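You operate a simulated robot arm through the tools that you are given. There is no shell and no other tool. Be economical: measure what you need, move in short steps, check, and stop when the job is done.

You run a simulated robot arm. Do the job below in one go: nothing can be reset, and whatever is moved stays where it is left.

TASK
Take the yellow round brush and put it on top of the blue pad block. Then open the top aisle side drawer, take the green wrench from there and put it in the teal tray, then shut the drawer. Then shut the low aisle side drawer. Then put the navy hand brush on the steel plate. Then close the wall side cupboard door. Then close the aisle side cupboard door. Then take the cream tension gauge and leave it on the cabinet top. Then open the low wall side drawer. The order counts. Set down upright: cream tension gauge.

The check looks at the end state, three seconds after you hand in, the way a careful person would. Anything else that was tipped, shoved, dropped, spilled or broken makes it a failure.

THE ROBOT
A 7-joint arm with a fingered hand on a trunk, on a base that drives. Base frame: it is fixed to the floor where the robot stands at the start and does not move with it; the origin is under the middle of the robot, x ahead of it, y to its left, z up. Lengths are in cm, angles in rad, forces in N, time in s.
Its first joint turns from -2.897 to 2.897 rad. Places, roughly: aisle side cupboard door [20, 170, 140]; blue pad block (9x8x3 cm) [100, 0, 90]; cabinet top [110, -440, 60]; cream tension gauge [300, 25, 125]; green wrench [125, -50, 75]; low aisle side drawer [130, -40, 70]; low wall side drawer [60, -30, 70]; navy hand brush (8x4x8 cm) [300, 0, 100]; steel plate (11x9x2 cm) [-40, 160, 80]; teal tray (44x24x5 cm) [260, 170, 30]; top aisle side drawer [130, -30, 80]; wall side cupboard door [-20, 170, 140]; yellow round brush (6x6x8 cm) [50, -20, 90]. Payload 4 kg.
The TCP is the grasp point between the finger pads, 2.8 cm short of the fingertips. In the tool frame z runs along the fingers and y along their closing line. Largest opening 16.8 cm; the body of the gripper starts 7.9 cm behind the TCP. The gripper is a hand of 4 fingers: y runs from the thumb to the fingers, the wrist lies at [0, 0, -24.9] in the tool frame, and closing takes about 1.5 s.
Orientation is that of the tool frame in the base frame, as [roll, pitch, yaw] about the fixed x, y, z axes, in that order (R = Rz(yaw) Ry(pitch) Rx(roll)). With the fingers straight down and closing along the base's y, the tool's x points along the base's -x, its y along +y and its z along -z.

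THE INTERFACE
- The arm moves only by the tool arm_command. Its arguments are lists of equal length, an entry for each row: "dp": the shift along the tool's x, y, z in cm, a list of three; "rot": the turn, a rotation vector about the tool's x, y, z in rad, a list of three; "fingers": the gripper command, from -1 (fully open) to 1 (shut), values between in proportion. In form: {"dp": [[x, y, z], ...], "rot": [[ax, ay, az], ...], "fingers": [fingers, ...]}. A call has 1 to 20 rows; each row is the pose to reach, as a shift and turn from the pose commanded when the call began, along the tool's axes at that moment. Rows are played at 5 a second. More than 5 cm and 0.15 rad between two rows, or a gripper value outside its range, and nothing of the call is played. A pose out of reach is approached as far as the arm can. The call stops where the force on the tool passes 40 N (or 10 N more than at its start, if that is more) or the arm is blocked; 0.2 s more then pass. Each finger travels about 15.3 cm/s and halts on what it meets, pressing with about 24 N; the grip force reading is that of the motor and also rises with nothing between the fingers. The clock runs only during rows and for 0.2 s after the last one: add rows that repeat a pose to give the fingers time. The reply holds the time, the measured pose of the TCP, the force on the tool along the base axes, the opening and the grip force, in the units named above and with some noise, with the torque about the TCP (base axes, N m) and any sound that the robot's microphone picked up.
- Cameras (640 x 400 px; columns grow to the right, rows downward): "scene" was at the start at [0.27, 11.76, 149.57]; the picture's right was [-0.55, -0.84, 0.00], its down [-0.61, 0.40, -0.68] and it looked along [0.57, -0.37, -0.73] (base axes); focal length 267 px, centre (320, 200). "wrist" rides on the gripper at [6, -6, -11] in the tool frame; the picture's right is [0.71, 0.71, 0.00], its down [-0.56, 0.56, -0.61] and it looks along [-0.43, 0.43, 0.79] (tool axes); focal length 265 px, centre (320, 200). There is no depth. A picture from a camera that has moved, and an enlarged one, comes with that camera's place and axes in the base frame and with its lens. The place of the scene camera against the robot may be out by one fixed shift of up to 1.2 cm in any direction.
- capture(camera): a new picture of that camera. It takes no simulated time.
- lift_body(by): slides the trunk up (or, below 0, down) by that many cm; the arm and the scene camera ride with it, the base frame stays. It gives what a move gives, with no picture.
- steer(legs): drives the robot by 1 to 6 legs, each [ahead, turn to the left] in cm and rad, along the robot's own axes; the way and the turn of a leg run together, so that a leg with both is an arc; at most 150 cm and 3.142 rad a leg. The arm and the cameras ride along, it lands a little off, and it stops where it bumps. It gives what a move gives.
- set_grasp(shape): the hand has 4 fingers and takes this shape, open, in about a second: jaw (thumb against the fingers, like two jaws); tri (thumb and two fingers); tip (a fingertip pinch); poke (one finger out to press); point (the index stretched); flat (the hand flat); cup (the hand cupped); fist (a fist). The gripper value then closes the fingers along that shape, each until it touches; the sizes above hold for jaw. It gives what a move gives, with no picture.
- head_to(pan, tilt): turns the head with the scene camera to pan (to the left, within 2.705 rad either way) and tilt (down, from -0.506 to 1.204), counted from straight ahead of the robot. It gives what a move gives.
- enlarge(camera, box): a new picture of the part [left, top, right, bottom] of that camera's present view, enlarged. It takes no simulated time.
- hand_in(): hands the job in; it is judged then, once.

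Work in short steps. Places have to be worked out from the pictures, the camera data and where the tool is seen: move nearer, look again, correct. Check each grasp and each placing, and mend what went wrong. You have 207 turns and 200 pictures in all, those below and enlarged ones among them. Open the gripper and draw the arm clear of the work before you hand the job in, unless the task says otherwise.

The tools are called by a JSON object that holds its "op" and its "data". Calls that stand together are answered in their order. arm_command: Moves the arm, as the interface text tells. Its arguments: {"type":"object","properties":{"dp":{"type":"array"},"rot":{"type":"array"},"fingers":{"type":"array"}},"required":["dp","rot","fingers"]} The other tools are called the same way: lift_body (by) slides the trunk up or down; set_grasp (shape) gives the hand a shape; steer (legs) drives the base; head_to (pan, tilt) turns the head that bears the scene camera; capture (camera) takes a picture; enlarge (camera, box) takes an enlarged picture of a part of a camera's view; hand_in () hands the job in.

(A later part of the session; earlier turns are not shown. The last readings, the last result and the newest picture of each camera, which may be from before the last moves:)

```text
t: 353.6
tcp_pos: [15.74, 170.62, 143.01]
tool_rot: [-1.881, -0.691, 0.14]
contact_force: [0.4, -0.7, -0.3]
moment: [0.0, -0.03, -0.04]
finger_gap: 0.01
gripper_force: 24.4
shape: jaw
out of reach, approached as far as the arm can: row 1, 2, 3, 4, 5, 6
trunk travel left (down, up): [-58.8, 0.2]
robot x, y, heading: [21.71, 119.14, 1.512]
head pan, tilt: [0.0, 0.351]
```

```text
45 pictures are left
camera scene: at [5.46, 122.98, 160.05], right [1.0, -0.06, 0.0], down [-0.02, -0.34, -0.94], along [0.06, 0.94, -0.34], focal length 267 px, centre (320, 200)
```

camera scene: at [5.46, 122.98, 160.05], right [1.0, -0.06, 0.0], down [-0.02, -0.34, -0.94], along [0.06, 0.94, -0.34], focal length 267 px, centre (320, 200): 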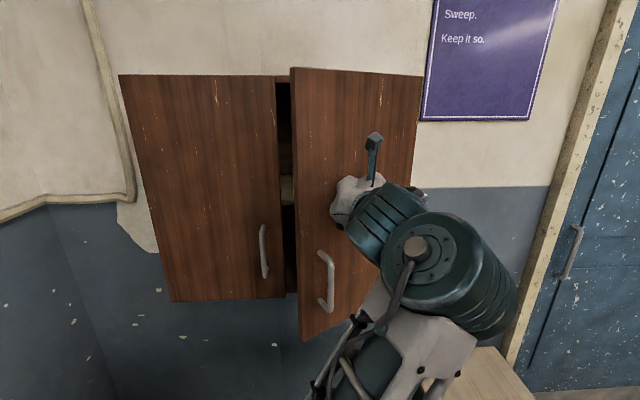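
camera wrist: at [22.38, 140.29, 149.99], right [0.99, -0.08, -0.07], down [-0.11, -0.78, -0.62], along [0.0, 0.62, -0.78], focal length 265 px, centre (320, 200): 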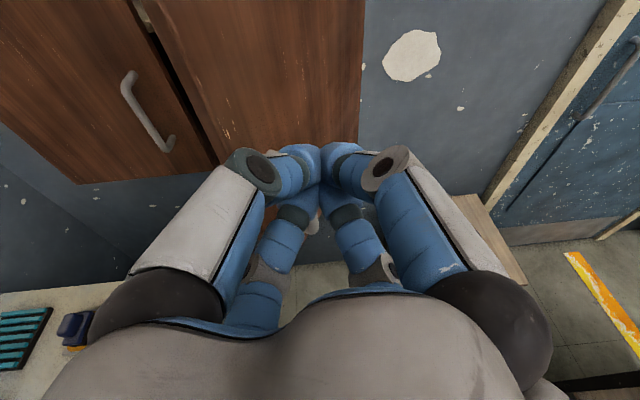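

Redoing the lowering in smaller steps, then pushing again.

{"op": "arm_command", "data": {"dp": [[-0.3, 0.6, -2.9], [-2.5, 3.8, -2.4], [-4.5, 7, -1.5], [-6.5, 10.3, -0.5], [-8.5, 13.6, 0.7], [-10.7, 17.3, 2], [-10.7, 17.3, 2]], "rot": [[0, 0, 0], [0, 0, 0], [0, 0, 0], [0, 0, 0], [0, 0, 0], [0, 0, 0], [0, 0, 0]], "fingers": [1, 1, 1, 1, 1, 1, 1]}}

{"op": "arm_command", "data": {"dp": [[0.2, -0.5, 2.4], [0.5, -1.1, 4.8], [0.8, -1.6, 7.2], [1, -2.1, 9.3], [1.3, -2.6, 11.6], [1.6, -3.1, 13.9]], "rot": [[0, 0, 0], [0, 0, 0], [0, 0, 0], [0, 0, 0], [0, 0, 0], [0, 0, 0]], "fingers": [1, 1, 1, 1, 1, 1]}}

{"op": "capture", "data": {"camera": "scene"}}

```text
t: 355.2
tcp_pos: [17.31, 165.46, 129.6]
tool_rot: [-1.882, -0.69, 0.139]
contact_force: [-0.7, 0.5, 0.6]
moment: [0.03, -0.03, 0.0]
finger_gap: 0.01
gripper_force: 24.0
shape: jaw
out of reach, approached as far as the arm can: row 4, 5, 6, 7
trunk travel left (down, up): [-58.8, 0.2]
robot x, y, heading: [22.02, 118.99, 1.512]
head pan, tilt: [0.0, 0.351]
```

```text
t: 356.6
tcp_pos: [14.71, 166.99, 130.89]
tool_rot: [-1.876, -0.69, 0.138]
contact_force: [0.1, -0.6, -0.8]
moment: [0.02, 0.0, 0.01]
finger_gap: 0.0
gripper_force: 24.0
shape: jaw
out of reach, approached as far as the arm can: row 1, 2, 3, 4, 5, 6
trunk travel left (down, up): [-58.8, 0.2]
robot x, y, heading: [21.8, 118.75, 1.508]
head pan, tilt: [0.0, 0.351]
```

```text
44 pictures are left
camera scene: at [5.51, 122.96, 160.06], right [1.0, -0.06, 0.0], down [-0.02, -0.34, -0.94], along [0.06, 0.94, -0.34], focal length 267 px, centre (320, 200)
```

scene: 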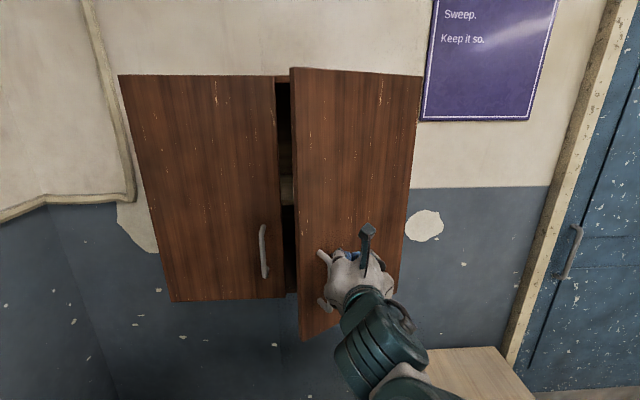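

Joint limits stop me here. The stool's near corner is about (41.5,159), so I'll back off, come in with the base at x≈11 (clear of the stool), and push by driving.

{"op": "steer", "data": {"legs": [[-40, 0], [0, 0.4], [25, 0], [0, -0.33]]}}

{"op": "arm_command", "data": {"dp": [[3.1, 1.4, -0.3], [6.2, 2.8, -0.6], [9.3, 4.2, -0.9], [12.4, 3.5, -1.2], [13.5, 2, -1.8]], "rot": [[0, 0, 0], [0, 0, 0], [0, 0, 0], [0, 0, 0], [0, 0, 0]], "fingers": [1, 1, 1, 1, 1]}}

{"op": "capture", "data": {"camera": "scene"}}

```text
t: 362.8
tcp_pos: [1.32, 150.37, 130.81]
tool_rot: [-1.878, -0.689, 0.195]
contact_force: [-0.9, -0.4, 0.3]
moment: [0.01, 0.02, 0.06]
finger_gap: 0.01
gripper_force: 23.7
shape: jaw
trunk travel left (down, up): [-58.8, 0.2]
robot x, y, heading: [10.98, 102.33, 1.57]
head pan, tilt: [0.0, 0.351]
```

```text
t: 364.0
tcp_pos: [11.76, 148.75, 139.56]
tool_rot: [-1.879, -0.686, 0.193]
contact_force: [-0.8, -0.5, 0.1]
moment: [-0.01, 0.0, -0.02]
finger_gap: 0.0
gripper_force: 23.9
shape: jaw
out of reach, approached as far as the arm can: row 1, 2, 3, 4, 5
trunk travel left (down, up): [-58.8, 0.2]
robot x, y, heading: [10.89, 102.66, 1.567]
head pan, tilt: [0.0, 0.351]
```

```text
43 pictures are left
camera scene: at [-5.42, 105.9, 160.04], right [1.0, 0.0, 0.0], down [0.0, -0.34, -0.94], along [0.0, 0.94, -0.34], focal length 267 px, centre (320, 200)
```

scene: 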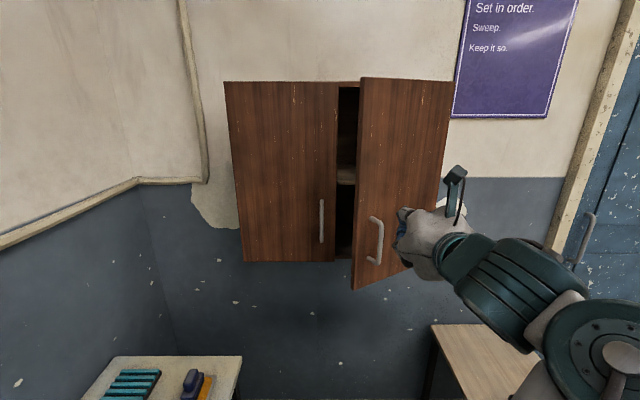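

Good position. Driving forward to push the door shut (stops on force).

{"op": "steer", "data": {"legs": [[22, 0]]}}

{"op": "capture", "data": {"camera": "scene"}}

```text
t: 365.6
tcp_pos: [11.98, 170.51, 139.54]
tool_rot: [-1.882, -0.686, 0.191]
contact_force: [0.7, 0.3, -0.1]
moment: [-0.02, 0.02, -0.03]
finger_gap: 0.03
gripper_force: 24.7
shape: jaw
trunk travel left (down, up): [-58.8, 0.2]
robot x, y, heading: [11.23, 124.24, 1.568]
head pan, tilt: [0.0, 0.351]
```

```text
42 pictures are left
camera scene: at [-5.31, 127.53, 160.04], right [1.0, 0.0, 0.0], down [0.0, -0.34, -0.94], along [0.0, 0.94, -0.34], focal length 267 px, centre (320, 200)
```

scene: 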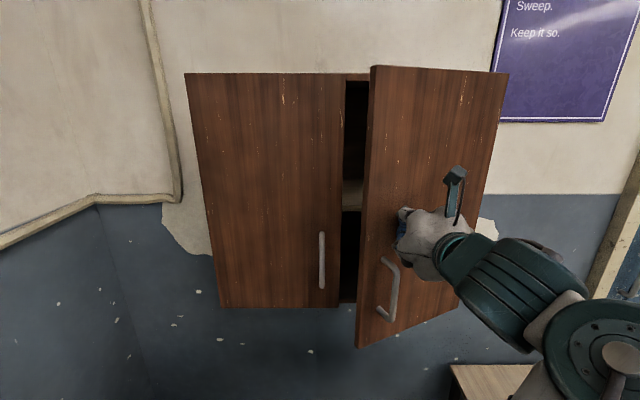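

Nearly there. I'll use the arm for the next few centimetres to limit how far the base goes.

{"op": "arm_command", "data": {"dp": [[0.3, -0.4, 2], [0.6, -0.8, 4], [0.9, -1.1, 6], [1.2, -1.5, 8]], "rot": [[0, 0, 0], [0, 0, 0], [0, 0, 0], [0, 0, 0]], "fingers": [1, 1, 1, 1]}}

{"op": "steer", "data": {"legs": [[5, 0]]}}

{"op": "capture", "data": {"camera": "scene"}}

```text
t: 366.6
tcp_pos: [10.28, 174.3, 142.48]
tool_rot: [-1.879, -0.687, 0.19]
contact_force: [-0.4, -1.0, 0.8]
moment: [-0.01, -0.01, -0.01]
finger_gap: 0.0
gripper_force: 24.1
shape: jaw
out of reach, approached as far as the arm can: row 1, 2, 3, 4
trunk travel left (down, up): [-58.8, 0.2]
robot x, y, heading: [11.5, 124.28, 1.569]
head pan, tilt: [0.0, 0.351]
```

```text
t: 367.6
tcp_pos: [10.28, 179.28, 142.5]
tool_rot: [-1.881, -0.685, 0.191]
contact_force: [-0.6, 0.5, -0.3]
moment: [0.0, 0.0, -0.01]
finger_gap: 0.0
gripper_force: 23.8
shape: jaw
trunk travel left (down, up): [-58.8, 0.2]
robot x, y, heading: [11.27, 129.29, 1.568]
head pan, tilt: [0.0, 0.351]
```

```text
41 pictures are left
camera scene: at [-5.29, 132.46, 160.04], right [1.0, 0.0, 0.0], down [0.0, -0.34, -0.94], along [0.0, 0.94, -0.34], focal length 267 px, centre (320, 200)
```

scene: 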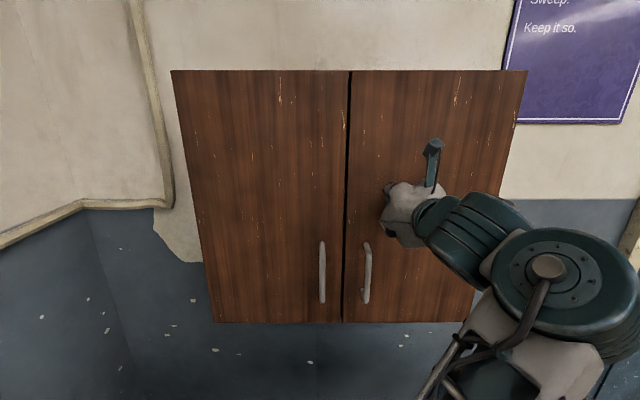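

Almost flush. One more 2 cm nudge until it stops on force.

{"op": "steer", "data": {"legs": [[2.5, 0]]}}

{"op": "steer", "data": {"legs": [[-45, 0]]}}

{"op": "capture", "data": {"camera": "scene"}}

```text
t: 368.4
tcp_pos: [10.22, 179.8, 142.71]
tool_rot: [-1.879, -0.693, 0.187]
contact_force: [1.0, -23.2, 2.5]
moment: [0.19, -0.03, -0.1]
finger_gap: 0.01
gripper_force: 23.6
shape: jaw
trunk travel left (down, up): [-58.8, 0.2]
robot x, y, heading: [11.49, 130.87, 1.565]
head pan, tilt: [0.0, 0.351]
stopped in leg 1: the force on the tool passed its limit (the readings are from after the stop); the commanded pose is now the measured one
```

```text
t: 371.1
tcp_pos: [9.84, 135.16, 142.37]
tool_rot: [-1.882, -0.692, 0.199]
contact_force: [0.0, -0.6, 0.4]
moment: [0.0, -0.02, 0.0]
finger_gap: 0.0
gripper_force: 24.0
shape: jaw
trunk travel left (down, up): [-58.8, 0.2]
robot x, y, heading: [11.49, 85.32, 1.576]
head pan, tilt: [0.0, 0.351]
```

```text
40 pictures are left
camera scene: at [-5.31, 88.43, 160.05], right [1.0, 0.0, 0.0], down [0.0, -0.34, -0.94], along [0.0, 0.94, -0.34], focal length 267 px, centre (320, 200)
```

scene: 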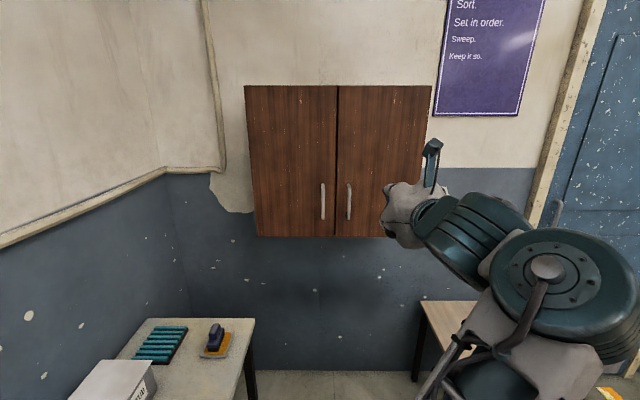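

Both cupboard doors are shut. Next is the gauge. I'll bring the hand back to pointing down and tuck the arm.

{"op": "arm_command", "data": {"dp": [[-2, 2.4, 0], [-4, 4.7, 0], [-6.1, 7, 0], [-8.1, 9.4, 0], [-10.2, 11.8, 0], [-12.2, 14.1, 0], [-14.2, 16.5, 0], [-16.2, 18.8, 0], [-18.3, 21.2, 0], [-20.3, 23.5, 0], [-20.3, 23.5, 0]], "rot": [[-0.101, -0.088, 0], [-0.202, -0.176, 0], [-0.303, -0.263, 0], [-0.404, -0.351, 0], [-0.505, -0.439, 0], [-0.606, -0.527, 0], [-0.707, -0.615, 0], [-0.808, -0.702, 0], [-0.909, -0.79, 0], [-1.01, -0.878, 0], [-1.01, -0.878, 0]], "fingers": [1, 0.8, 0.6, 0.4, 0.2, 0, 0, 0, 0, 0, 0]}}

{"op": "lift_body", "data": {"by": -6}}

{"op": "steer", "data": {"legs": [[0, 1.62], [25, 0]]}}

```text
t: 373.5
tcp_pos: [11.33, 124.17, 114.89]
tool_rot: [-3.128, -0.012, 0.709]
contact_force: [0.0, 0.3, -0.8]
moment: [0.0, 0.02, 0.01]
finger_gap: 8.4
gripper_force: 0.0
shape: jaw
out of reach, approached as far as the arm can: row 7, 8, 9, 10
trunk travel left (down, up): [-58.8, 0.2]
robot x, y, heading: [11.31, 85.32, 1.578]
head pan, tilt: [0.0, 0.351]
```

```text
t: 374.5
tcp_pos: [11.46, 124.35, 108.78]
tool_rot: [-3.128, -0.01, 0.71]
contact_force: [0.5, 0.0, 0.5]
moment: [0.01, 0.01, 0.03]
finger_gap: 8.39
gripper_force: 0.0
shape: jaw
trunk travel left (down, up): [-52.8, 6.2]
robot x, y, heading: [11.66, 85.51, 1.572]
head pan, tilt: [0.0, 0.351]
```

```text
t: 380.0
tcp_pos: [-43.87, 82.3, 109.02]
tool_rot: [-3.14, -0.018, 2.356]
contact_force: [21.8, 2.3, 4.9]
moment: [-0.25, 3.34, -0.17]
finger_gap: 8.4
gripper_force: 0.1
shape: jaw
trunk travel left (down, up): [-52.8, 6.2]
robot x, y, heading: [-5.56, 84.45, -3.077]
head pan, tilt: [0.0, 0.351]
stopped in leg 2: the force on the tool passed its limit (the readings are from after the stop); the commanded pose is now the measured one
```

That was a wrong manoeuvre: I turned toward the bench and the hand touched something at (-44,82), probably the water container. Backing off straight away and checking.

{"op": "steer", "data": {"legs": [[-20, 0]]}}

{"op": "head_to", "data": {"pan": 0.15, "tilt": 0.6}}

{"op": "capture", "data": {"camera": "scene"}}

```text
t: 381.6
tcp_pos: [-24.27, 83.43, 108.94]
tool_rot: [3.141, -0.017, 2.356]
contact_force: [-0.2, 0.3, 0.6]
moment: [-0.01, -0.01, -0.01]
finger_gap: 8.4
gripper_force: 0.1
shape: jaw
trunk travel left (down, up): [-52.8, 6.2]
robot x, y, heading: [14.1, 85.36, -3.074]
head pan, tilt: [0.0, 0.351]
```

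```text
t: 382.3
tcp_pos: [-24.23, 83.52, 108.93]
tool_rot: [3.141, -0.016, 2.357]
contact_force: [0.3, -0.5, -0.3]
moment: [0.04, 0.02, 0.0]
finger_gap: 8.41
gripper_force: 0.1
shape: jaw
trunk travel left (down, up): [-52.8, 6.2]
robot x, y, heading: [14.04, 85.76, -3.077]
head pan, tilt: [0.15, 0.6]
```

```text
39 pictures are left
camera scene: at [12.11, 67.64, 151.78], right [-0.22, 0.98, 0.0], down [0.55, 0.12, -0.83], along [-0.81, -0.18, -0.56], focal length 267 px, centre (320, 200)
```

scene: 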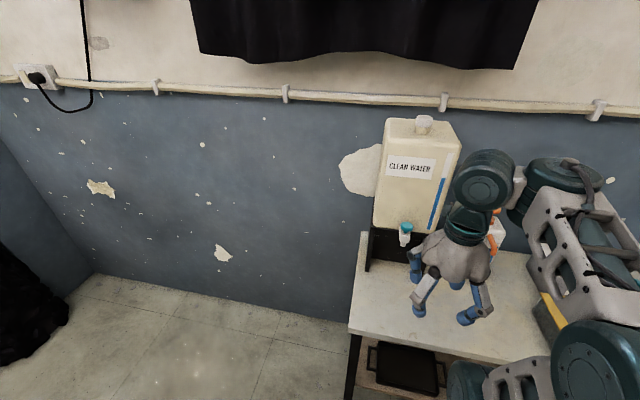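

The container stands on its stand. I'll enlarge the area to check the soap pump and tap.

{"op": "enlarge", "data": {"camera": "scene", "box": [350, 100, 560, 340]}}

```text
1.67 times, centred on (455, 220) of scene
camera zoom: at [12.11, 67.64, 151.78], right [-0.22, 0.98, 0.0], down [0.55, 0.12, -0.83], along [-0.81, -0.18, -0.56], focal length 446 px, centre (95, 167)
```

zoom: 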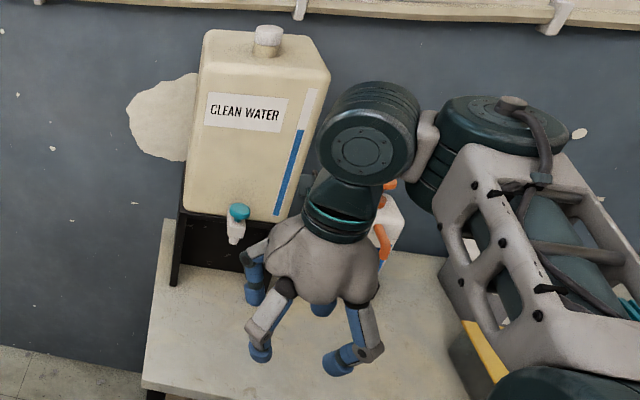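

The soap bottle and container look upright. Now I'll leave by the known route, with a verifying look back at the bench.

{"op": "steer", "data": {"legs": [[0, 1.17], [78, 0]]}}

{"op": "head_to", "data": {"pan": -2.3, "tilt": 0.35}}

{"op": "capture", "data": {"camera": "scene"}}

```text
t: 389.5
tcp_pos: [-27.29, -24.18, 108.86]
tool_rot: [3.14, -0.015, -2.784]
contact_force: [-0.8, 0.2, 0.4]
moment: [0.0, 0.0, 0.02]
finger_gap: 8.42
gripper_force: 0.1
shape: jaw
trunk travel left (down, up): [-52.8, 6.2]
robot x, y, heading: [-13.3, 11.67, -1.931]
head pan, tilt: [0.15, 0.6]
```

```text
t: 391.7
tcp_pos: [-27.36, -24.22, 108.71]
tool_rot: [3.141, -0.016, -2.787]
contact_force: [0.4, -0.3, 0.4]
moment: [-0.05, 0.0, 0.02]
finger_gap: 8.44
gripper_force: 0.1
shape: jaw
trunk travel left (down, up): [-52.8, 6.2]
robot x, y, heading: [-13.26, 11.32, -1.937]
head pan, tilt: [-2.3, 0.351]
```

```text
37 pictures are left
camera scene: at [-0.57, 19.55, 154.05], right [0.89, 0.46, 0.0], down [0.16, -0.3, -0.94], along [-0.43, 0.83, -0.34], focal length 267 px, centre (320, 200)
```

scene: 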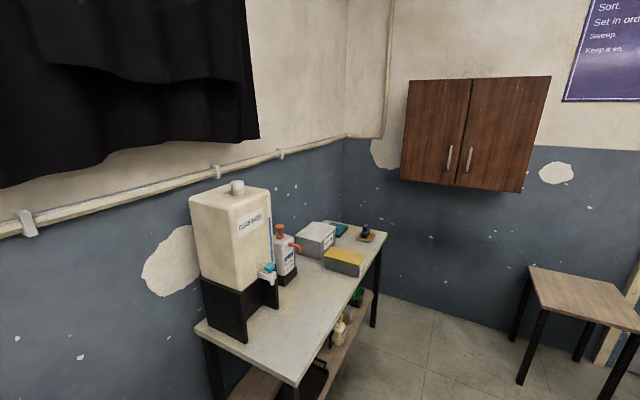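

All upright there: container, soap, brush on plate, doors shut. Continuing the route back to the aisle shelf.

{"op": "steer", "data": {"legs": [[0, 0.33], [58, 0], [0, 0.76], [60, 0], [0, 0.85]]}}

{"op": "steer", "data": {"legs": [[150, 0]]}}

```text
t: 403.3
tcp_pos: [64.74, -89.57, 108.82]
tool_rot: [3.14, -0.015, -0.812]
contact_force: [0.7, -0.3, -0.1]
moment: [-0.02, -0.03, 0.0]
finger_gap: 8.41
gripper_force: 0.0
shape: jaw
trunk travel left (down, up): [-52.8, 6.2]
robot x, y, heading: [26.37, -90.72, 0.037]
head pan, tilt: [-2.3, 0.351]
```

```text
t: 411.0
tcp_pos: [218.71, -82.09, 108.81]
tool_rot: [3.14, -0.017, -0.801]
contact_force: [0.9, 0.4, 0.0]
moment: [0.01, 0.02, 0.02]
finger_gap: 8.42
gripper_force: 0.1
shape: jaw
trunk travel left (down, up): [-52.8, 6.2]
robot x, y, heading: [180.31, -83.31, 0.048]
head pan, tilt: [-2.3, 0.351]
```

Now moving to face the gauge at y≈18.

{"op": "steer", "data": {"legs": [[32, 0], [0, 1.52], [99, 0], [0, -1.57]]}}

{"op": "lift_body", "data": {"by": 6}}

{"op": "head_to", "data": {"pan": -0.15, "tilt": 0.15}}

{"op": "enlarge", "data": {"camera": "scene", "box": [200, 100, 440, 300]}}

```text
t: 425.3
tcp_pos: [252.22, 15.99, 108.83]
tool_rot: [3.139, -0.017, -0.86]
contact_force: [0.6, -0.7, -0.1]
moment: [0.01, 0.02, -0.01]
finger_gap: 8.41
gripper_force: 0.1
shape: jaw
trunk travel left (down, up): [-52.8, 6.2]
robot x, y, heading: [213.8, 16.47, -0.011]
head pan, tilt: [-2.3, 0.351]
```

```text
t: 426.3
tcp_pos: [252.33, 15.97, 114.77]
tool_rot: [3.139, -0.017, -0.86]
contact_force: [0.6, 0.3, -0.7]
moment: [-0.01, 0.03, 0.0]
finger_gap: 8.43
gripper_force: 0.1
shape: jaw
trunk travel left (down, up): [-58.8, 0.2]
robot x, y, heading: [213.65, 16.84, -0.007]
head pan, tilt: [-2.3, 0.351]
```

```text
t: 428.4
tcp_pos: [252.32, 15.93, 114.83]
tool_rot: [3.14, -0.015, -0.861]
contact_force: [0.2, 0.9, 0.3]
moment: [0.02, 0.0, -0.01]
finger_gap: 8.39
gripper_force: 0.1
shape: jaw
trunk travel left (down, up): [-58.8, 0.2]
robot x, y, heading: [213.92, 16.82, -0.009]
head pan, tilt: [-0.15, 0.15]
```

```text
2.00 times, centred on (320, 200) of scene
camera zoom: at [216.79, 31.46, 161.92], right [-0.16, -0.99, 0.0], down [-0.15, 0.02, -0.99], along [0.98, -0.16, -0.15], focal length 535 px, centre (320, 200)
```

zoom: 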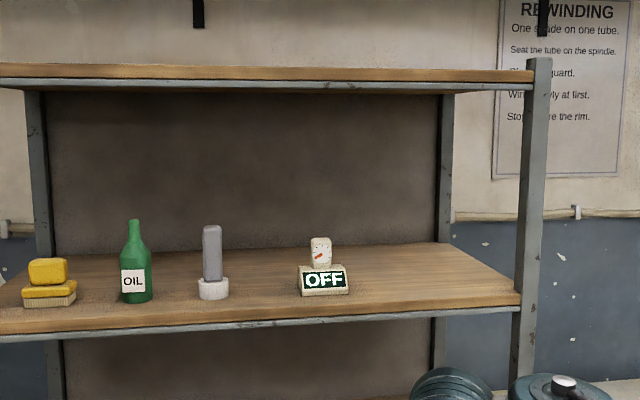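

The gauge (OFF display) has its front bottom edge near x≈303.5, y≈16.3, on a board at z≈132.5. I'll drive 20 cm closer and raise and tilt the hand for the same kind of approach as the brush.

{"op": "steer", "data": {"legs": [[20, 0]]}}

{"op": "arm_command", "data": {"dp": [[0.7, -0.9, -4.3], [1.4, -1.8, -8.6], [2.1, -2.7, -12.9], [2.7, -3.7, -17.1], [3.4, -4.6, -21.4], [4.1, -5.5, -25.7], [4.8, -6.4, -30], [4.8, -6.4, -30]], "rot": [[0.066, 0.057, -0.011], [0.132, 0.114, -0.022], [0.198, 0.171, -0.033], [0.265, 0.227, -0.043], [0.331, 0.284, -0.054], [0.397, 0.341, -0.065], [0.463, 0.398, -0.076], [0.463, 0.398, -0.076]], "fingers": [-0.1, -0.2, -0.3, -0.43, -0.43, -0.43, -0.43, -0.43]}}

{"op": "capture", "data": {"camera": "wrist"}}

```text
t: 429.9
tcp_pos: [272.2, 15.87, 114.85]
tool_rot: [3.139, -0.014, -0.86]
contact_force: [0.1, -0.3, -0.4]
moment: [0.02, 0.04, 0.0]
finger_gap: 8.41
gripper_force: 0.0
shape: jaw
trunk travel left (down, up): [-58.8, 0.2]
robot x, y, heading: [233.94, 16.86, -0.008]
head pan, tilt: [-0.15, 0.15]
```

```text
t: 431.7
tcp_pos: [279.54, 17.4, 140.85]
tool_rot: [-2.668, -0.418, -0.88]
contact_force: [0.3, 0.4, -0.6]
moment: [-0.01, -0.02, 0.0]
finger_gap: 11.96
gripper_force: 0.1
shape: jaw
out of reach, approached as far as the arm can: row 6, 7, 8
trunk travel left (down, up): [-58.8, 0.2]
robot x, y, heading: [233.48, 16.95, -0.003]
head pan, tilt: [-0.15, 0.15]
```

```text
35 pictures are left
camera wrist: at [280.14, 17.19, 154.72], right [0.01, -1.0, -0.01], down [-1.0, -0.01, 0.04], along [-0.04, 0.01, -1.0], focal length 265 px, centre (320, 200)
```

wrist: 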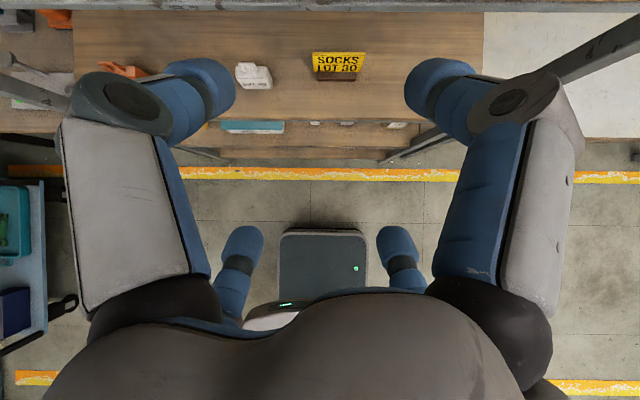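

The camera now looks straight down from above. Driving 9 cm closer to bring the gauge into the wrist view.

{"op": "steer", "data": {"legs": [[9, 0]]}}

{"op": "capture", "data": {"camera": "wrist"}}

{"op": "capture", "data": {"camera": "scene"}}

```text
t: 432.9
tcp_pos: [288.79, 17.23, 140.76]
tool_rot: [-2.668, -0.417, -0.88]
contact_force: [0.7, -0.1, 0.2]
moment: [-0.01, 0.05, 0.01]
finger_gap: 11.97
gripper_force: 0.1
shape: jaw
trunk travel left (down, up): [-58.8, 0.2]
robot x, y, heading: [242.99, 16.63, -0.007]
head pan, tilt: [-0.15, 0.15]
```

```text
34 pictures are left
camera wrist: at [289.43, 17.12, 154.63], right [0.01, -1.0, -0.01], down [-1.0, -0.01, 0.04], along [-0.04, 0.01, -1.0], focal length 265 px, centre (320, 200)
```

wrist: 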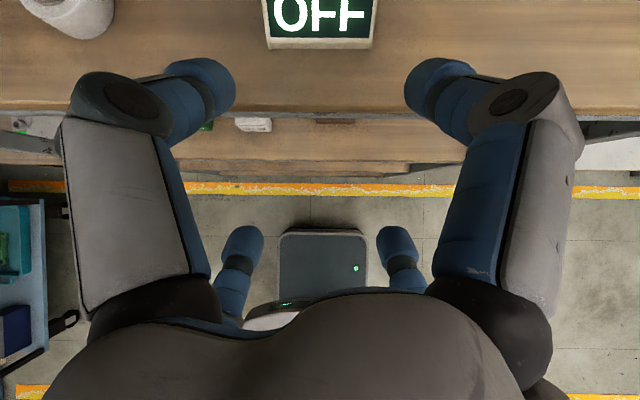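

```text
33 pictures are left
camera scene: at [245.95, 31.26, 161.91], right [-0.16, -0.99, 0.0], down [-0.15, 0.02, -0.99], along [0.98, -0.15, -0.15], focal length 267 px, centre (320, 200)
```

scene: 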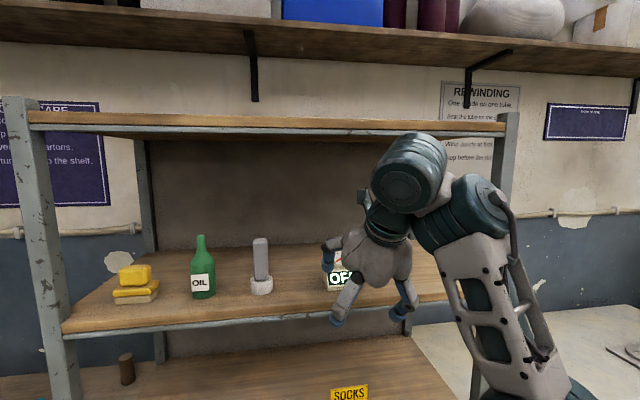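

From above, the gauge base front is at x≈301.3, y 12.7–21.4 (centre 17.1), with the dial at about x 305. I'll grip the dial block with a plus-shaped finger layout at 45° tilt, setting up that orientation now.

{"op": "arm_command", "data": {"dp": [[0, 0, 0], [0, 0, 0]], "rot": [[0.07, 0.07, 0], [0.124, 0.124, 0]], "fingers": [-0.3, -0.1]}}

{"op": "arm_command", "data": {"dp": [[0, 0, 0], [0, 0, 0], [0, 0, 0], [0, 0, 0], [0, 0, 0], [0, 0, 0], [0, 0, 0]], "rot": [[0, 0, 0.131], [0, 0, 0.262], [0, 0, 0.393], [0, 0, 0.524], [0, 0, 0.655], [0, 0, 0.785], [0, 0, 0.785]], "fingers": [0, 0.1, 0.15, 0.15, 0.15, 0.15, 0.15]}}

{"op": "capture", "data": {"camera": "wrist"}}

```text
t: 433.4
tcp_pos: [288.66, 17.27, 140.96]
tool_rot: [-2.511, -0.522, -0.952]
contact_force: [-0.5, -0.1, -0.6]
moment: [-0.01, -0.02, 0.02]
finger_gap: 9.31
gripper_force: 0.1
shape: jaw
trunk travel left (down, up): [-58.8, 0.2]
robot x, y, heading: [242.9, 16.42, -0.007]
head pan, tilt: [-0.15, 0.15]
```

```text
t: 435.1
tcp_pos: [288.65, 17.36, 140.9]
tool_rot: [-2.347, 0.011, -1.564]
contact_force: [-0.2, -0.6, 0.1]
moment: [0.0, 0.03, 0.01]
finger_gap: 7.18
gripper_force: 0.0
shape: jaw
trunk travel left (down, up): [-58.8, 0.2]
robot x, y, heading: [242.94, 16.72, -0.006]
head pan, tilt: [-0.15, 0.15]
```

```text
32 pictures are left
camera wrist: at [285.17, 11.04, 152.7], right [-0.49, -0.71, -0.51], down [-0.83, 0.55, 0.04], along [0.26, 0.45, -0.86], focal length 265 px, centre (320, 200)
```

wrist: 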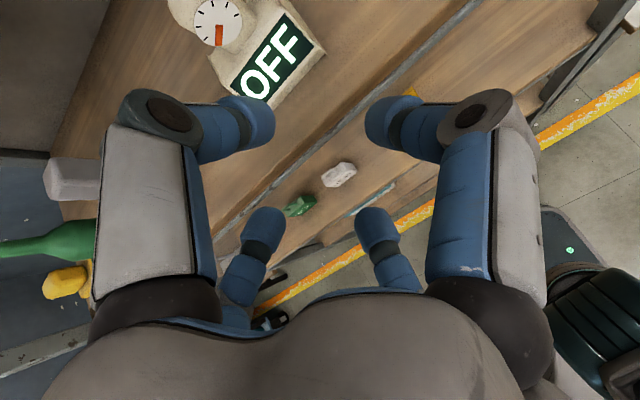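

Triangulating, the dial block is at about x 302–305, z 138.3–143.7, y 17.2. I'll move to a point 3.5 cm short of the grasp along the finger axis.

{"op": "arm_command", "data": {"dp": [[0.1, -3.4, 1], [0.1, -6.8, 2.5], [0.2, -10.1, 4.4], [0.2, -10.1, 4.4]], "rot": [[0, 0, 0], [0, 0, 0], [0, 0, 0], [0, 0, 0]], "fingers": [0, 0, 0, 0]}}

{"op": "capture", "data": {"camera": "wrist"}}

```text
t: 436.1
tcp_pos: [298.86, 17.1, 144.96]
tool_rot: [-2.346, 0.009, -1.56]
contact_force: [-0.3, 0.5, -0.2]
moment: [-0.01, 0.0, 0.0]
finger_gap: 8.37
gripper_force: 0.0
shape: jaw
trunk travel left (down, up): [-58.8, 0.2]
robot x, y, heading: [242.83, 16.62, -0.005]
head pan, tilt: [-0.15, 0.15]
```

```text
31 pictures are left
camera wrist: at [295.41, 10.94, 156.89], right [-0.49, -0.71, -0.51], down [-0.84, 0.55, 0.04], along [0.26, 0.44, -0.86], focal length 265 px, centre (320, 200)
```

wrist: 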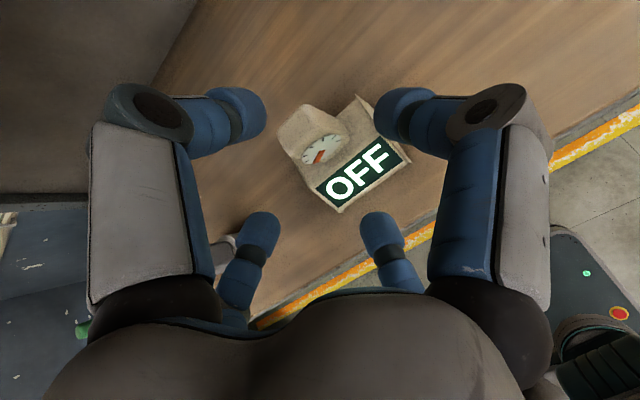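

The refined dial face centre is (303.7,17.5,139.6). I'll advance about 5 cm along the axis, then close gently.

{"op": "arm_command", "data": {"dp": [[-0.1, -0.2, 1.8], [-0.2, -0.4, 3.5], [-0.3, -0.65, 5.2], [-0.3, -0.65, 5.2]], "rot": [[0, 0, 0], [0, 0, 0], [0, 0, 0], [0, 0, 0]], "fingers": [0, 0, 0, 0]}}

{"op": "capture", "data": {"camera": "wrist"}}

```text
t: 437.1
tcp_pos: [303.08, 17.58, 141.83]
tool_rot: [-2.344, 0.009, -1.559]
contact_force: [-1.4, 0.7, 2.1]
moment: [-0.02, 0.05, -0.03]
finger_gap: 8.34
gripper_force: 0.1
shape: jaw
trunk travel left (down, up): [-58.8, 0.2]
robot x, y, heading: [243.07, 16.42, -0.007]
head pan, tilt: [-0.15, 0.15]
```

```text
30 pictures are left
camera wrist: at [299.45, 11.33, 153.71], right [-0.49, -0.71, -0.51], down [-0.84, 0.55, 0.04], along [0.26, 0.44, -0.86], focal length 265 px, centre (320, 200)
```

wrist: 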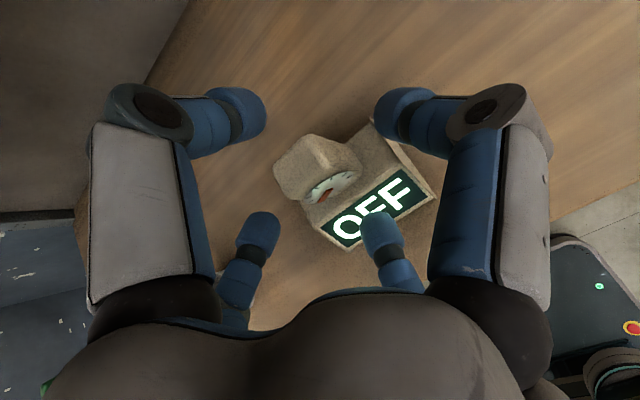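

The dial block is centred among the four fingertips. Closing gently.

{"op": "arm_command", "data": {"dp": [[0, 0, 0], [0, 0, 0], [0, 0, 0], [0, 0, 0], [0, 0, 0], [0, 0, 0], [0, 0, 0], [0, 0, 0]], "rot": [[0, 0, 0], [0, 0, 0], [0, 0, 0], [0, 0, 0], [0, 0, 0], [0, 0, 0], [0, 0, 0], [0, 0, 0]], "fingers": [0.1, 0.2, 0.3, 0.4, 0.5, 0.6, 0.7, 0.7]}}

{"op": "capture", "data": {"camera": "wrist"}}

```text
t: 438.9
tcp_pos: [302.86, 17.56, 141.84]
tool_rot: [-2.344, 0.009, -1.56]
contact_force: [-1.8, -0.2, 4.7]
moment: [-0.02, 0.3, 0.02]
finger_gap: 3.85
gripper_force: 23.9
shape: jaw
trunk travel left (down, up): [-58.8, 0.2]
robot x, y, heading: [242.63, 16.42, -0.008]
head pan, tilt: [-0.15, 0.15]
```

```text
29 pictures are left
camera wrist: at [299.36, 11.32, 153.76], right [-0.49, -0.71, -0.51], down [-0.84, 0.55, 0.04], along [0.26, 0.44, -0.86], focal length 265 px, centre (320, 200)
```

wrist: 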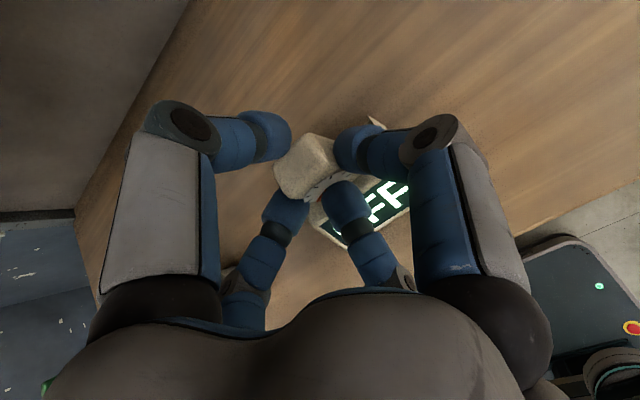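

The dial is gripped. Lifting 2.5 cm and then backing the base out.

{"op": "arm_command", "data": {"dp": [[0, -0.6, -0.6], [0, -1.2, -1.2], [0, -1.8, -1.8], [0, -1.8, -1.8]], "rot": [[0, 0, 0], [0, 0, 0], [0, 0, 0], [0, 0, 0]], "fingers": [0.7, 0.7, 0.7, 0.7]}}

{"op": "steer", "data": {"legs": [[-38, 0]]}}

{"op": "capture", "data": {"camera": "wrist"}}

{"op": "capture", "data": {"camera": "scene"}}

```text
t: 439.9
tcp_pos: [302.92, 17.44, 144.45]
tool_rot: [-2.344, 0.007, -1.562]
contact_force: [-1.2, 0.1, -1.4]
moment: [-0.02, 0.04, -0.03]
finger_gap: 3.87
gripper_force: 23.8
shape: jaw
trunk travel left (down, up): [-58.8, 0.2]
robot x, y, heading: [242.46, 16.58, -0.009]
head pan, tilt: [-0.15, 0.15]
```

```text
t: 442.3
tcp_pos: [264.77, 17.68, 144.35]
tool_rot: [-2.345, 0.01, -1.562]
contact_force: [-1.4, 0.7, -2.2]
moment: [0.02, 0.04, -0.02]
finger_gap: 3.87
gripper_force: 24.1
shape: jaw
trunk travel left (down, up): [-58.8, 0.2]
robot x, y, heading: [205.19, 16.67, -0.011]
head pan, tilt: [-0.15, 0.15]
```

```text
28 pictures are left
camera wrist: at [261.25, 11.47, 156.27], right [-0.49, -0.71, -0.51], down [-0.84, 0.55, 0.04], along [0.26, 0.44, -0.86], focal length 265 px, centre (320, 200)
```

wrist: 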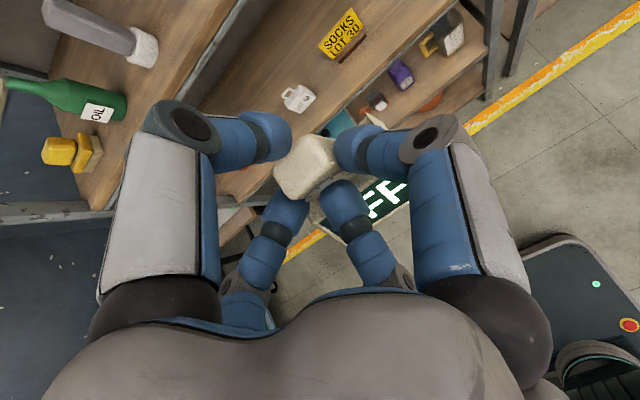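

```text
27 pictures are left
camera scene: at [207.57, 31.54, 161.92], right [-0.16, -0.99, 0.0], down [-0.15, 0.02, -0.99], along [0.98, -0.16, -0.15], focal length 267 px, centre (320, 200)
```

scene: 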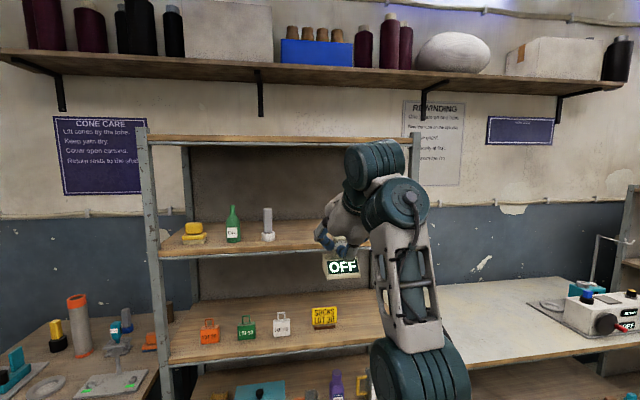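

The gauge is held and the other shelf items are untouched. I'll draw the arm in a bit, turn and head down the aisle toward the cabinet at about (110,-440).

{"op": "arm_command", "data": {"dp": [[0, 4.5, 1], [0, 9, 2.1], [0, 13.6, 3.2], [0, 18.1, 4.3], [0, 22.7, 5.4]], "rot": [[0, 0, 0], [0, 0, 0], [0, 0, 0], [0, 0, 0], [0, 0, 0]], "fingers": [0.7, 0.7, 0.7, 0.7, 0.7]}}

{"op": "enlarge", "data": {"camera": "scene", "box": [280, 180, 440, 300]}}

{"op": "steer", "data": {"legs": [[0, -1.56], [140, 0]]}}

{"op": "head_to", "data": {"pan": 0.0, "tilt": 0.4}}

{"op": "capture", "data": {"camera": "scene"}}

```text
t: 443.5
tcp_pos: [252.83, 18.99, 127.36]
tool_rot: [-2.362, 0.001, -1.559]
contact_force: [0.1, 4.1, -1.4]
moment: [-0.21, -0.03, -0.19]
finger_gap: 3.82
gripper_force: 23.9
shape: jaw
out of reach, approached as far as the arm can: row 2, 5
trunk travel left (down, up): [-58.8, 0.2]
robot x, y, heading: [204.8, 16.7, -0.002]
head pan, tilt: [-0.15, 0.15]
```

```text
3.33 times, centred on (360, 240) of scene
camera zoom: at [207.45, 32.78, 161.81], right [-0.15, -0.99, 0.01], down [-0.15, 0.01, -0.99], along [0.98, -0.15, -0.15], focal length 891 px, centre (187, 67)
```

zoom: 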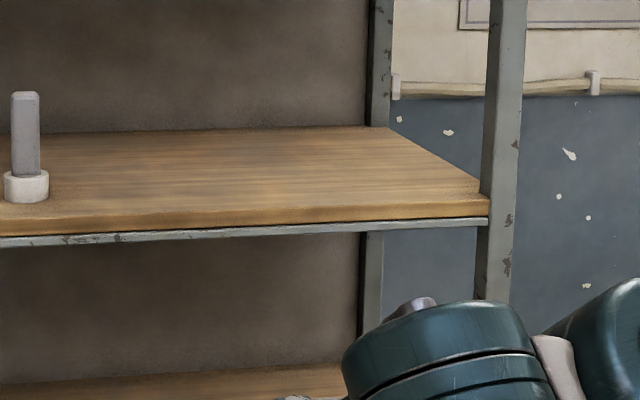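

```text
t: 454.4
tcp_pos: [203.1, -173.94, 127.37]
tool_rot: [-2.363, 0.007, -3.14]
contact_force: [0.8, 0.0, -2.0]
moment: [0.04, -0.02, -0.02]
finger_gap: 3.82
gripper_force: 23.5
shape: jaw
trunk travel left (down, up): [-58.8, 0.2]
robot x, y, heading: [202.21, -125.93, -1.583]
head pan, tilt: [-0.15, 0.15]
```

```text
t: 455.2
tcp_pos: [202.99, -174.12, 127.35]
tool_rot: [-2.362, 0.008, -3.14]
contact_force: [0.5, 0.5, -1.7]
moment: [0.04, 0.02, 0.03]
finger_gap: 3.81
gripper_force: 23.7
shape: jaw
trunk travel left (down, up): [-58.8, 0.2]
robot x, y, heading: [201.94, -125.73, -1.588]
head pan, tilt: [0.0, 0.4]
```

```text
25 pictures are left
camera scene: at [218.18, -129.59, 159.6], right [-1.0, 0.02, 0.0], down [0.01, 0.39, -0.92], along [-0.01, -0.92, -0.39], focal length 267 px, centre (320, 200)
```

scene: 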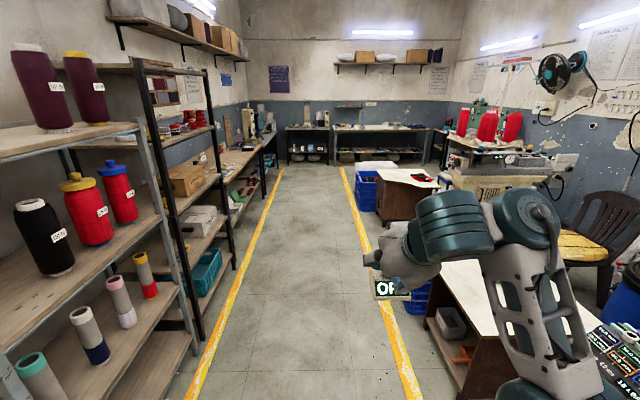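

The second white-topped cabinet, at about (107,-450), matches the target. Driving down the aisle.

{"op": "steer", "data": {"legs": [[0, 0.015], [150, 0], [90, 0]]}}

{"op": "head_to", "data": {"pan": -0.5, "tilt": 0.6}}

{"op": "capture", "data": {"camera": "scene"}}

```text
t: 467.4
tcp_pos: [206.19, -416.69, 127.48]
tool_rot: [-2.363, 0.006, -3.114]
contact_force: [0.9, -0.3, -2.0]
moment: [0.03, -0.03, 0.01]
finger_gap: 3.83
gripper_force: 23.0
shape: jaw
trunk travel left (down, up): [-58.8, 0.2]
robot x, y, heading: [204.27, -368.62, -1.56]
head pan, tilt: [0.0, 0.4]
```

```text
t: 468.3
tcp_pos: [206.13, -416.79, 127.59]
tool_rot: [-2.362, 0.008, -3.114]
contact_force: [-0.7, -0.4, -2.0]
moment: [-0.01, 0.01, 0.01]
finger_gap: 3.83
gripper_force: 24.4
shape: jaw
trunk travel left (down, up): [-58.8, 0.2]
robot x, y, heading: [204.1, -368.2, -1.558]
head pan, tilt: [-0.499, 0.6]
```

```text
24 pictures are left
camera scene: at [215.82, -370.42, 157.77], right [-0.88, 0.47, 0.0], down [0.26, 0.5, -0.83], along [-0.39, -0.73, -0.56], focal length 267 px, centre (320, 200)
```

scene: 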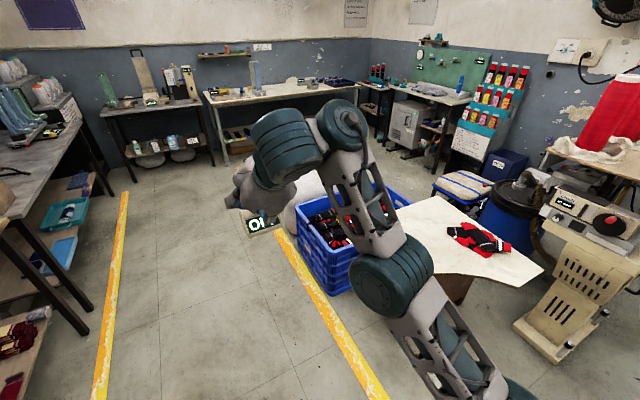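

The cabinet top lies around x 73–128, y -465 to -398, with socks at about (90,-424). A free spot is around (118,-430). I'll station at (180,-427), facing it.

{"op": "steer", "data": {"legs": [[58, 0], [0, -1.58], [18, 0]]}}

{"op": "lift_body", "data": {"by": -40}}

{"op": "head_to", "data": {"pan": 0.0, "tilt": 0.6}}

{"op": "capture", "data": {"camera": "scene"}}

```text
t: 476.6
tcp_pos: [138.69, -426.11, 127.32]
tool_rot: [-2.364, 0.006, 1.568]
contact_force: [-0.4, 0.7, -1.7]
moment: [0.02, -0.03, 0.02]
finger_gap: 3.81
gripper_force: 24.1
shape: jaw
trunk travel left (down, up): [-58.8, 0.2]
robot x, y, heading: [186.8, -425.46, 3.12]
head pan, tilt: [-0.499, 0.6]
```

```text
t: 480.4
tcp_pos: [138.77, -425.94, 87.39]
tool_rot: [-2.367, 0.008, 1.566]
contact_force: [-0.2, -0.7, -1.1]
moment: [0.03, 0.0, 0.03]
finger_gap: 3.82
gripper_force: 24.2
shape: jaw
trunk travel left (down, up): [-18.8, 40.2]
robot x, y, heading: [186.75, -425.58, 3.122]
head pan, tilt: [-0.499, 0.6]
```

```text
t: 481.4
tcp_pos: [138.64, -426.15, 87.44]
tool_rot: [-2.364, 0.008, 1.567]
contact_force: [-0.3, 0.0, -1.7]
moment: [-0.04, 0.0, 0.0]
finger_gap: 3.81
gripper_force: 24.0
shape: jaw
trunk travel left (down, up): [-18.8, 40.2]
robot x, y, heading: [187.23, -425.69, 3.119]
head pan, tilt: [0.0, 0.6]
```

```text
23 pictures are left
camera scene: at [183.35, -442.06, 117.77], right [0.02, 1.0, 0.0], down [0.56, -0.01, -0.83], along [-0.82, 0.02, -0.56], focal length 267 px, centre (320, 200)
```

scene: 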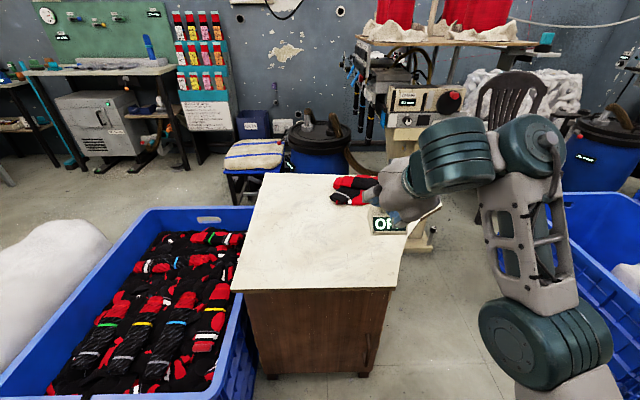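

The white top is centred near (116,-440). The gauge looks upright in the grip. I'll move above a free spot at (119,-441), well clear of the socks.

{"op": "arm_command", "data": {"dp": [[-2.5, -1, 3.6], [-5, -2.1, 7.2], [-7.5, -3.1, 10.8], [-10, -4.2, 14.4], [-12.5, -5.2, 18], [-15, -6.3, 21.6], [-15, -6.3, 21.6]], "rot": [[0, 0, 0], [0, 0, 0], [0, 0, 0], [0, 0, 0], [0, 0, 0], [0, 0, 0], [0, 0, 0]], "fingers": [0.7, 0.7, 0.7, 0.7, 0.7, 0.7, 0.7]}}

{"op": "enlarge", "data": {"camera": "scene", "box": [230, 140, 430, 300]}}

{"op": "capture", "data": {"camera": "wrist"}}

```text
t: 483.0
tcp_pos: [120.47, -441.96, 83.96]
tool_rot: [-2.412, -0.002, 1.559]
contact_force: [0.7, -0.1, -1.9]
moment: [0.03, -0.04, 0.03]
finger_gap: 3.82
gripper_force: 24.2
shape: jaw
out of reach, approached as far as the arm can: row 1, 2, 3, 4, 5, 6, 7
trunk travel left (down, up): [-18.8, 40.2]
robot x, y, heading: [186.84, -426.01, 3.12]
head pan, tilt: [0.0, 0.6]
```

```text
2.50 times, centred on (330, 220) of scene
camera zoom: at [183.32, -442.09, 117.77], right [0.02, 1.0, 0.0], down [0.57, -0.01, -0.82], along [-0.82, 0.02, -0.57], focal length 668 px, centre (295, 150)
```

zoom: 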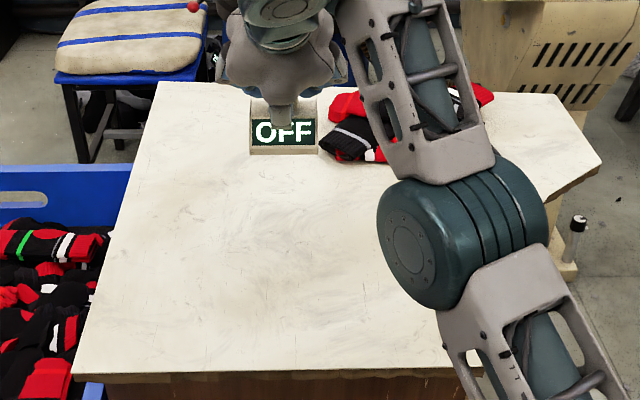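

```text
21 pictures are left
camera wrist: at [123.37, -436.05, 96.09], right [0.54, 0.7, -0.47], down [0.82, -0.57, 0.09], along [-0.21, -0.43, -0.88], focal length 265 px, centre (320, 200)
```

wrist: 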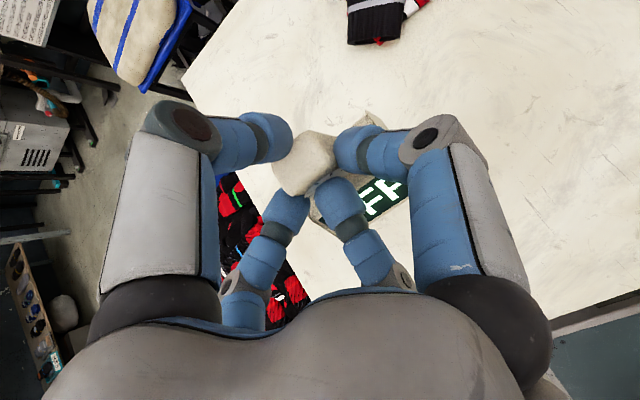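

The gauge hangs level above the free middle area at (120,-442). I'll lower using the trunk, then check.

{"op": "lift_body", "data": {"by": -10}}

{"op": "enlarge", "data": {"camera": "scene", "box": [230, 120, 430, 280]}}

```text
t: 484.3
tcp_pos: [120.59, -442.02, 73.92]
tool_rot: [-2.413, -0.002, 1.561]
contact_force: [-0.3, 0.0, -1.8]
moment: [0.01, -0.01, -0.04]
finger_gap: 3.81
gripper_force: 24.1
shape: jaw
trunk travel left (down, up): [-8.8, 50.2]
robot x, y, heading: [186.87, -425.89, 3.123]
head pan, tilt: [0.0, 0.6]
```

```text
2.50 times, centred on (330, 200) of scene
camera zoom: at [183.34, -442.08, 107.77], right [0.02, 1.0, 0.0], down [0.56, -0.01, -0.82], along [-0.82, 0.02, -0.57], focal length 668 px, centre (295, 200)
```

zoom: 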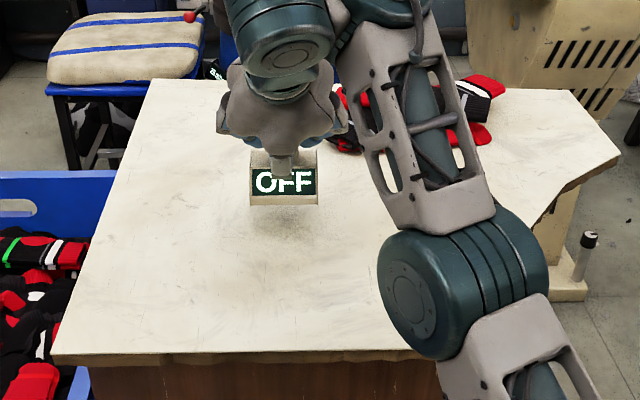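

A shadow shows beneath, so it is getting close. Lowering 3 cm more, then in 1 cm steps.

{"op": "lift_body", "data": {"by": -3.5}}

{"op": "lift_body", "data": {"by": -1}}

{"op": "lift_body", "data": {"by": -0.7}}

{"op": "enlarge", "data": {"camera": "scene", "box": [250, 110, 390, 240]}}

```text
t: 485.1
tcp_pos: [120.54, -442.07, 70.43]
tool_rot: [-2.412, -0.002, 1.559]
contact_force: [-0.5, 0.6, -1.5]
moment: [0.0, 0.0, 0.0]
finger_gap: 3.79
gripper_force: 23.7
shape: jaw
trunk travel left (down, up): [-5.3, 53.7]
robot x, y, heading: [187.2, -425.68, 3.116]
head pan, tilt: [0.0, 0.6]
```

```text
t: 485.7
tcp_pos: [120.75, -441.93, 69.97]
tool_rot: [-2.402, 0.001, 1.559]
contact_force: [-9.0, -2.2, 29.6]
moment: [-0.13, 0.54, -0.01]
finger_gap: 3.87
gripper_force: 24.0
shape: jaw
trunk travel left (down, up): [-4.3, 54.7]
robot x, y, heading: [186.97, -425.61, 3.119]
head pan, tilt: [0.0, 0.6]
```

```text
t: 486.0
tcp_pos: [120.62, -441.88, 69.98]
tool_rot: [-2.398, 0.003, 1.559]
contact_force: [1.1, -0.5, 15.2]
moment: [-0.04, 0.09, -0.02]
finger_gap: 3.87
gripper_force: 23.9
shape: jaw
trunk travel left (down, up): [-4.2, 54.8]
robot x, y, heading: [186.84, -425.6, 3.121]
head pan, tilt: [0.0, 0.6]
stopped: the force on the tool passed its limit (the readings are from after the stop); the commanded pose is now the measured one
```

```text
3.08 times, centred on (320, 175) of scene
camera zoom: at [183.45, -442.05, 103.11], right [0.02, 1.0, 0.0], down [0.56, -0.01, -0.83], along [-0.83, 0.02, -0.56], focal length 823 px, centre (320, 277)
```

zoom: 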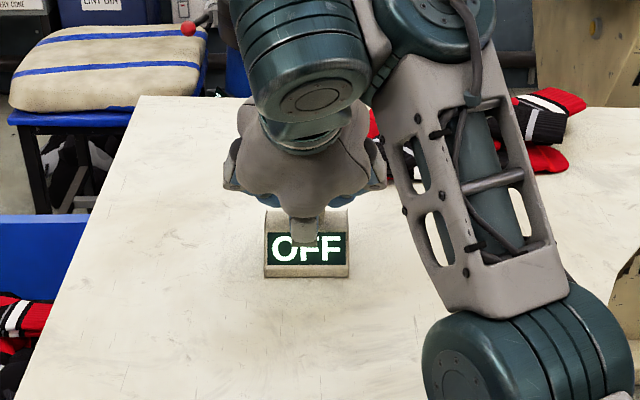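

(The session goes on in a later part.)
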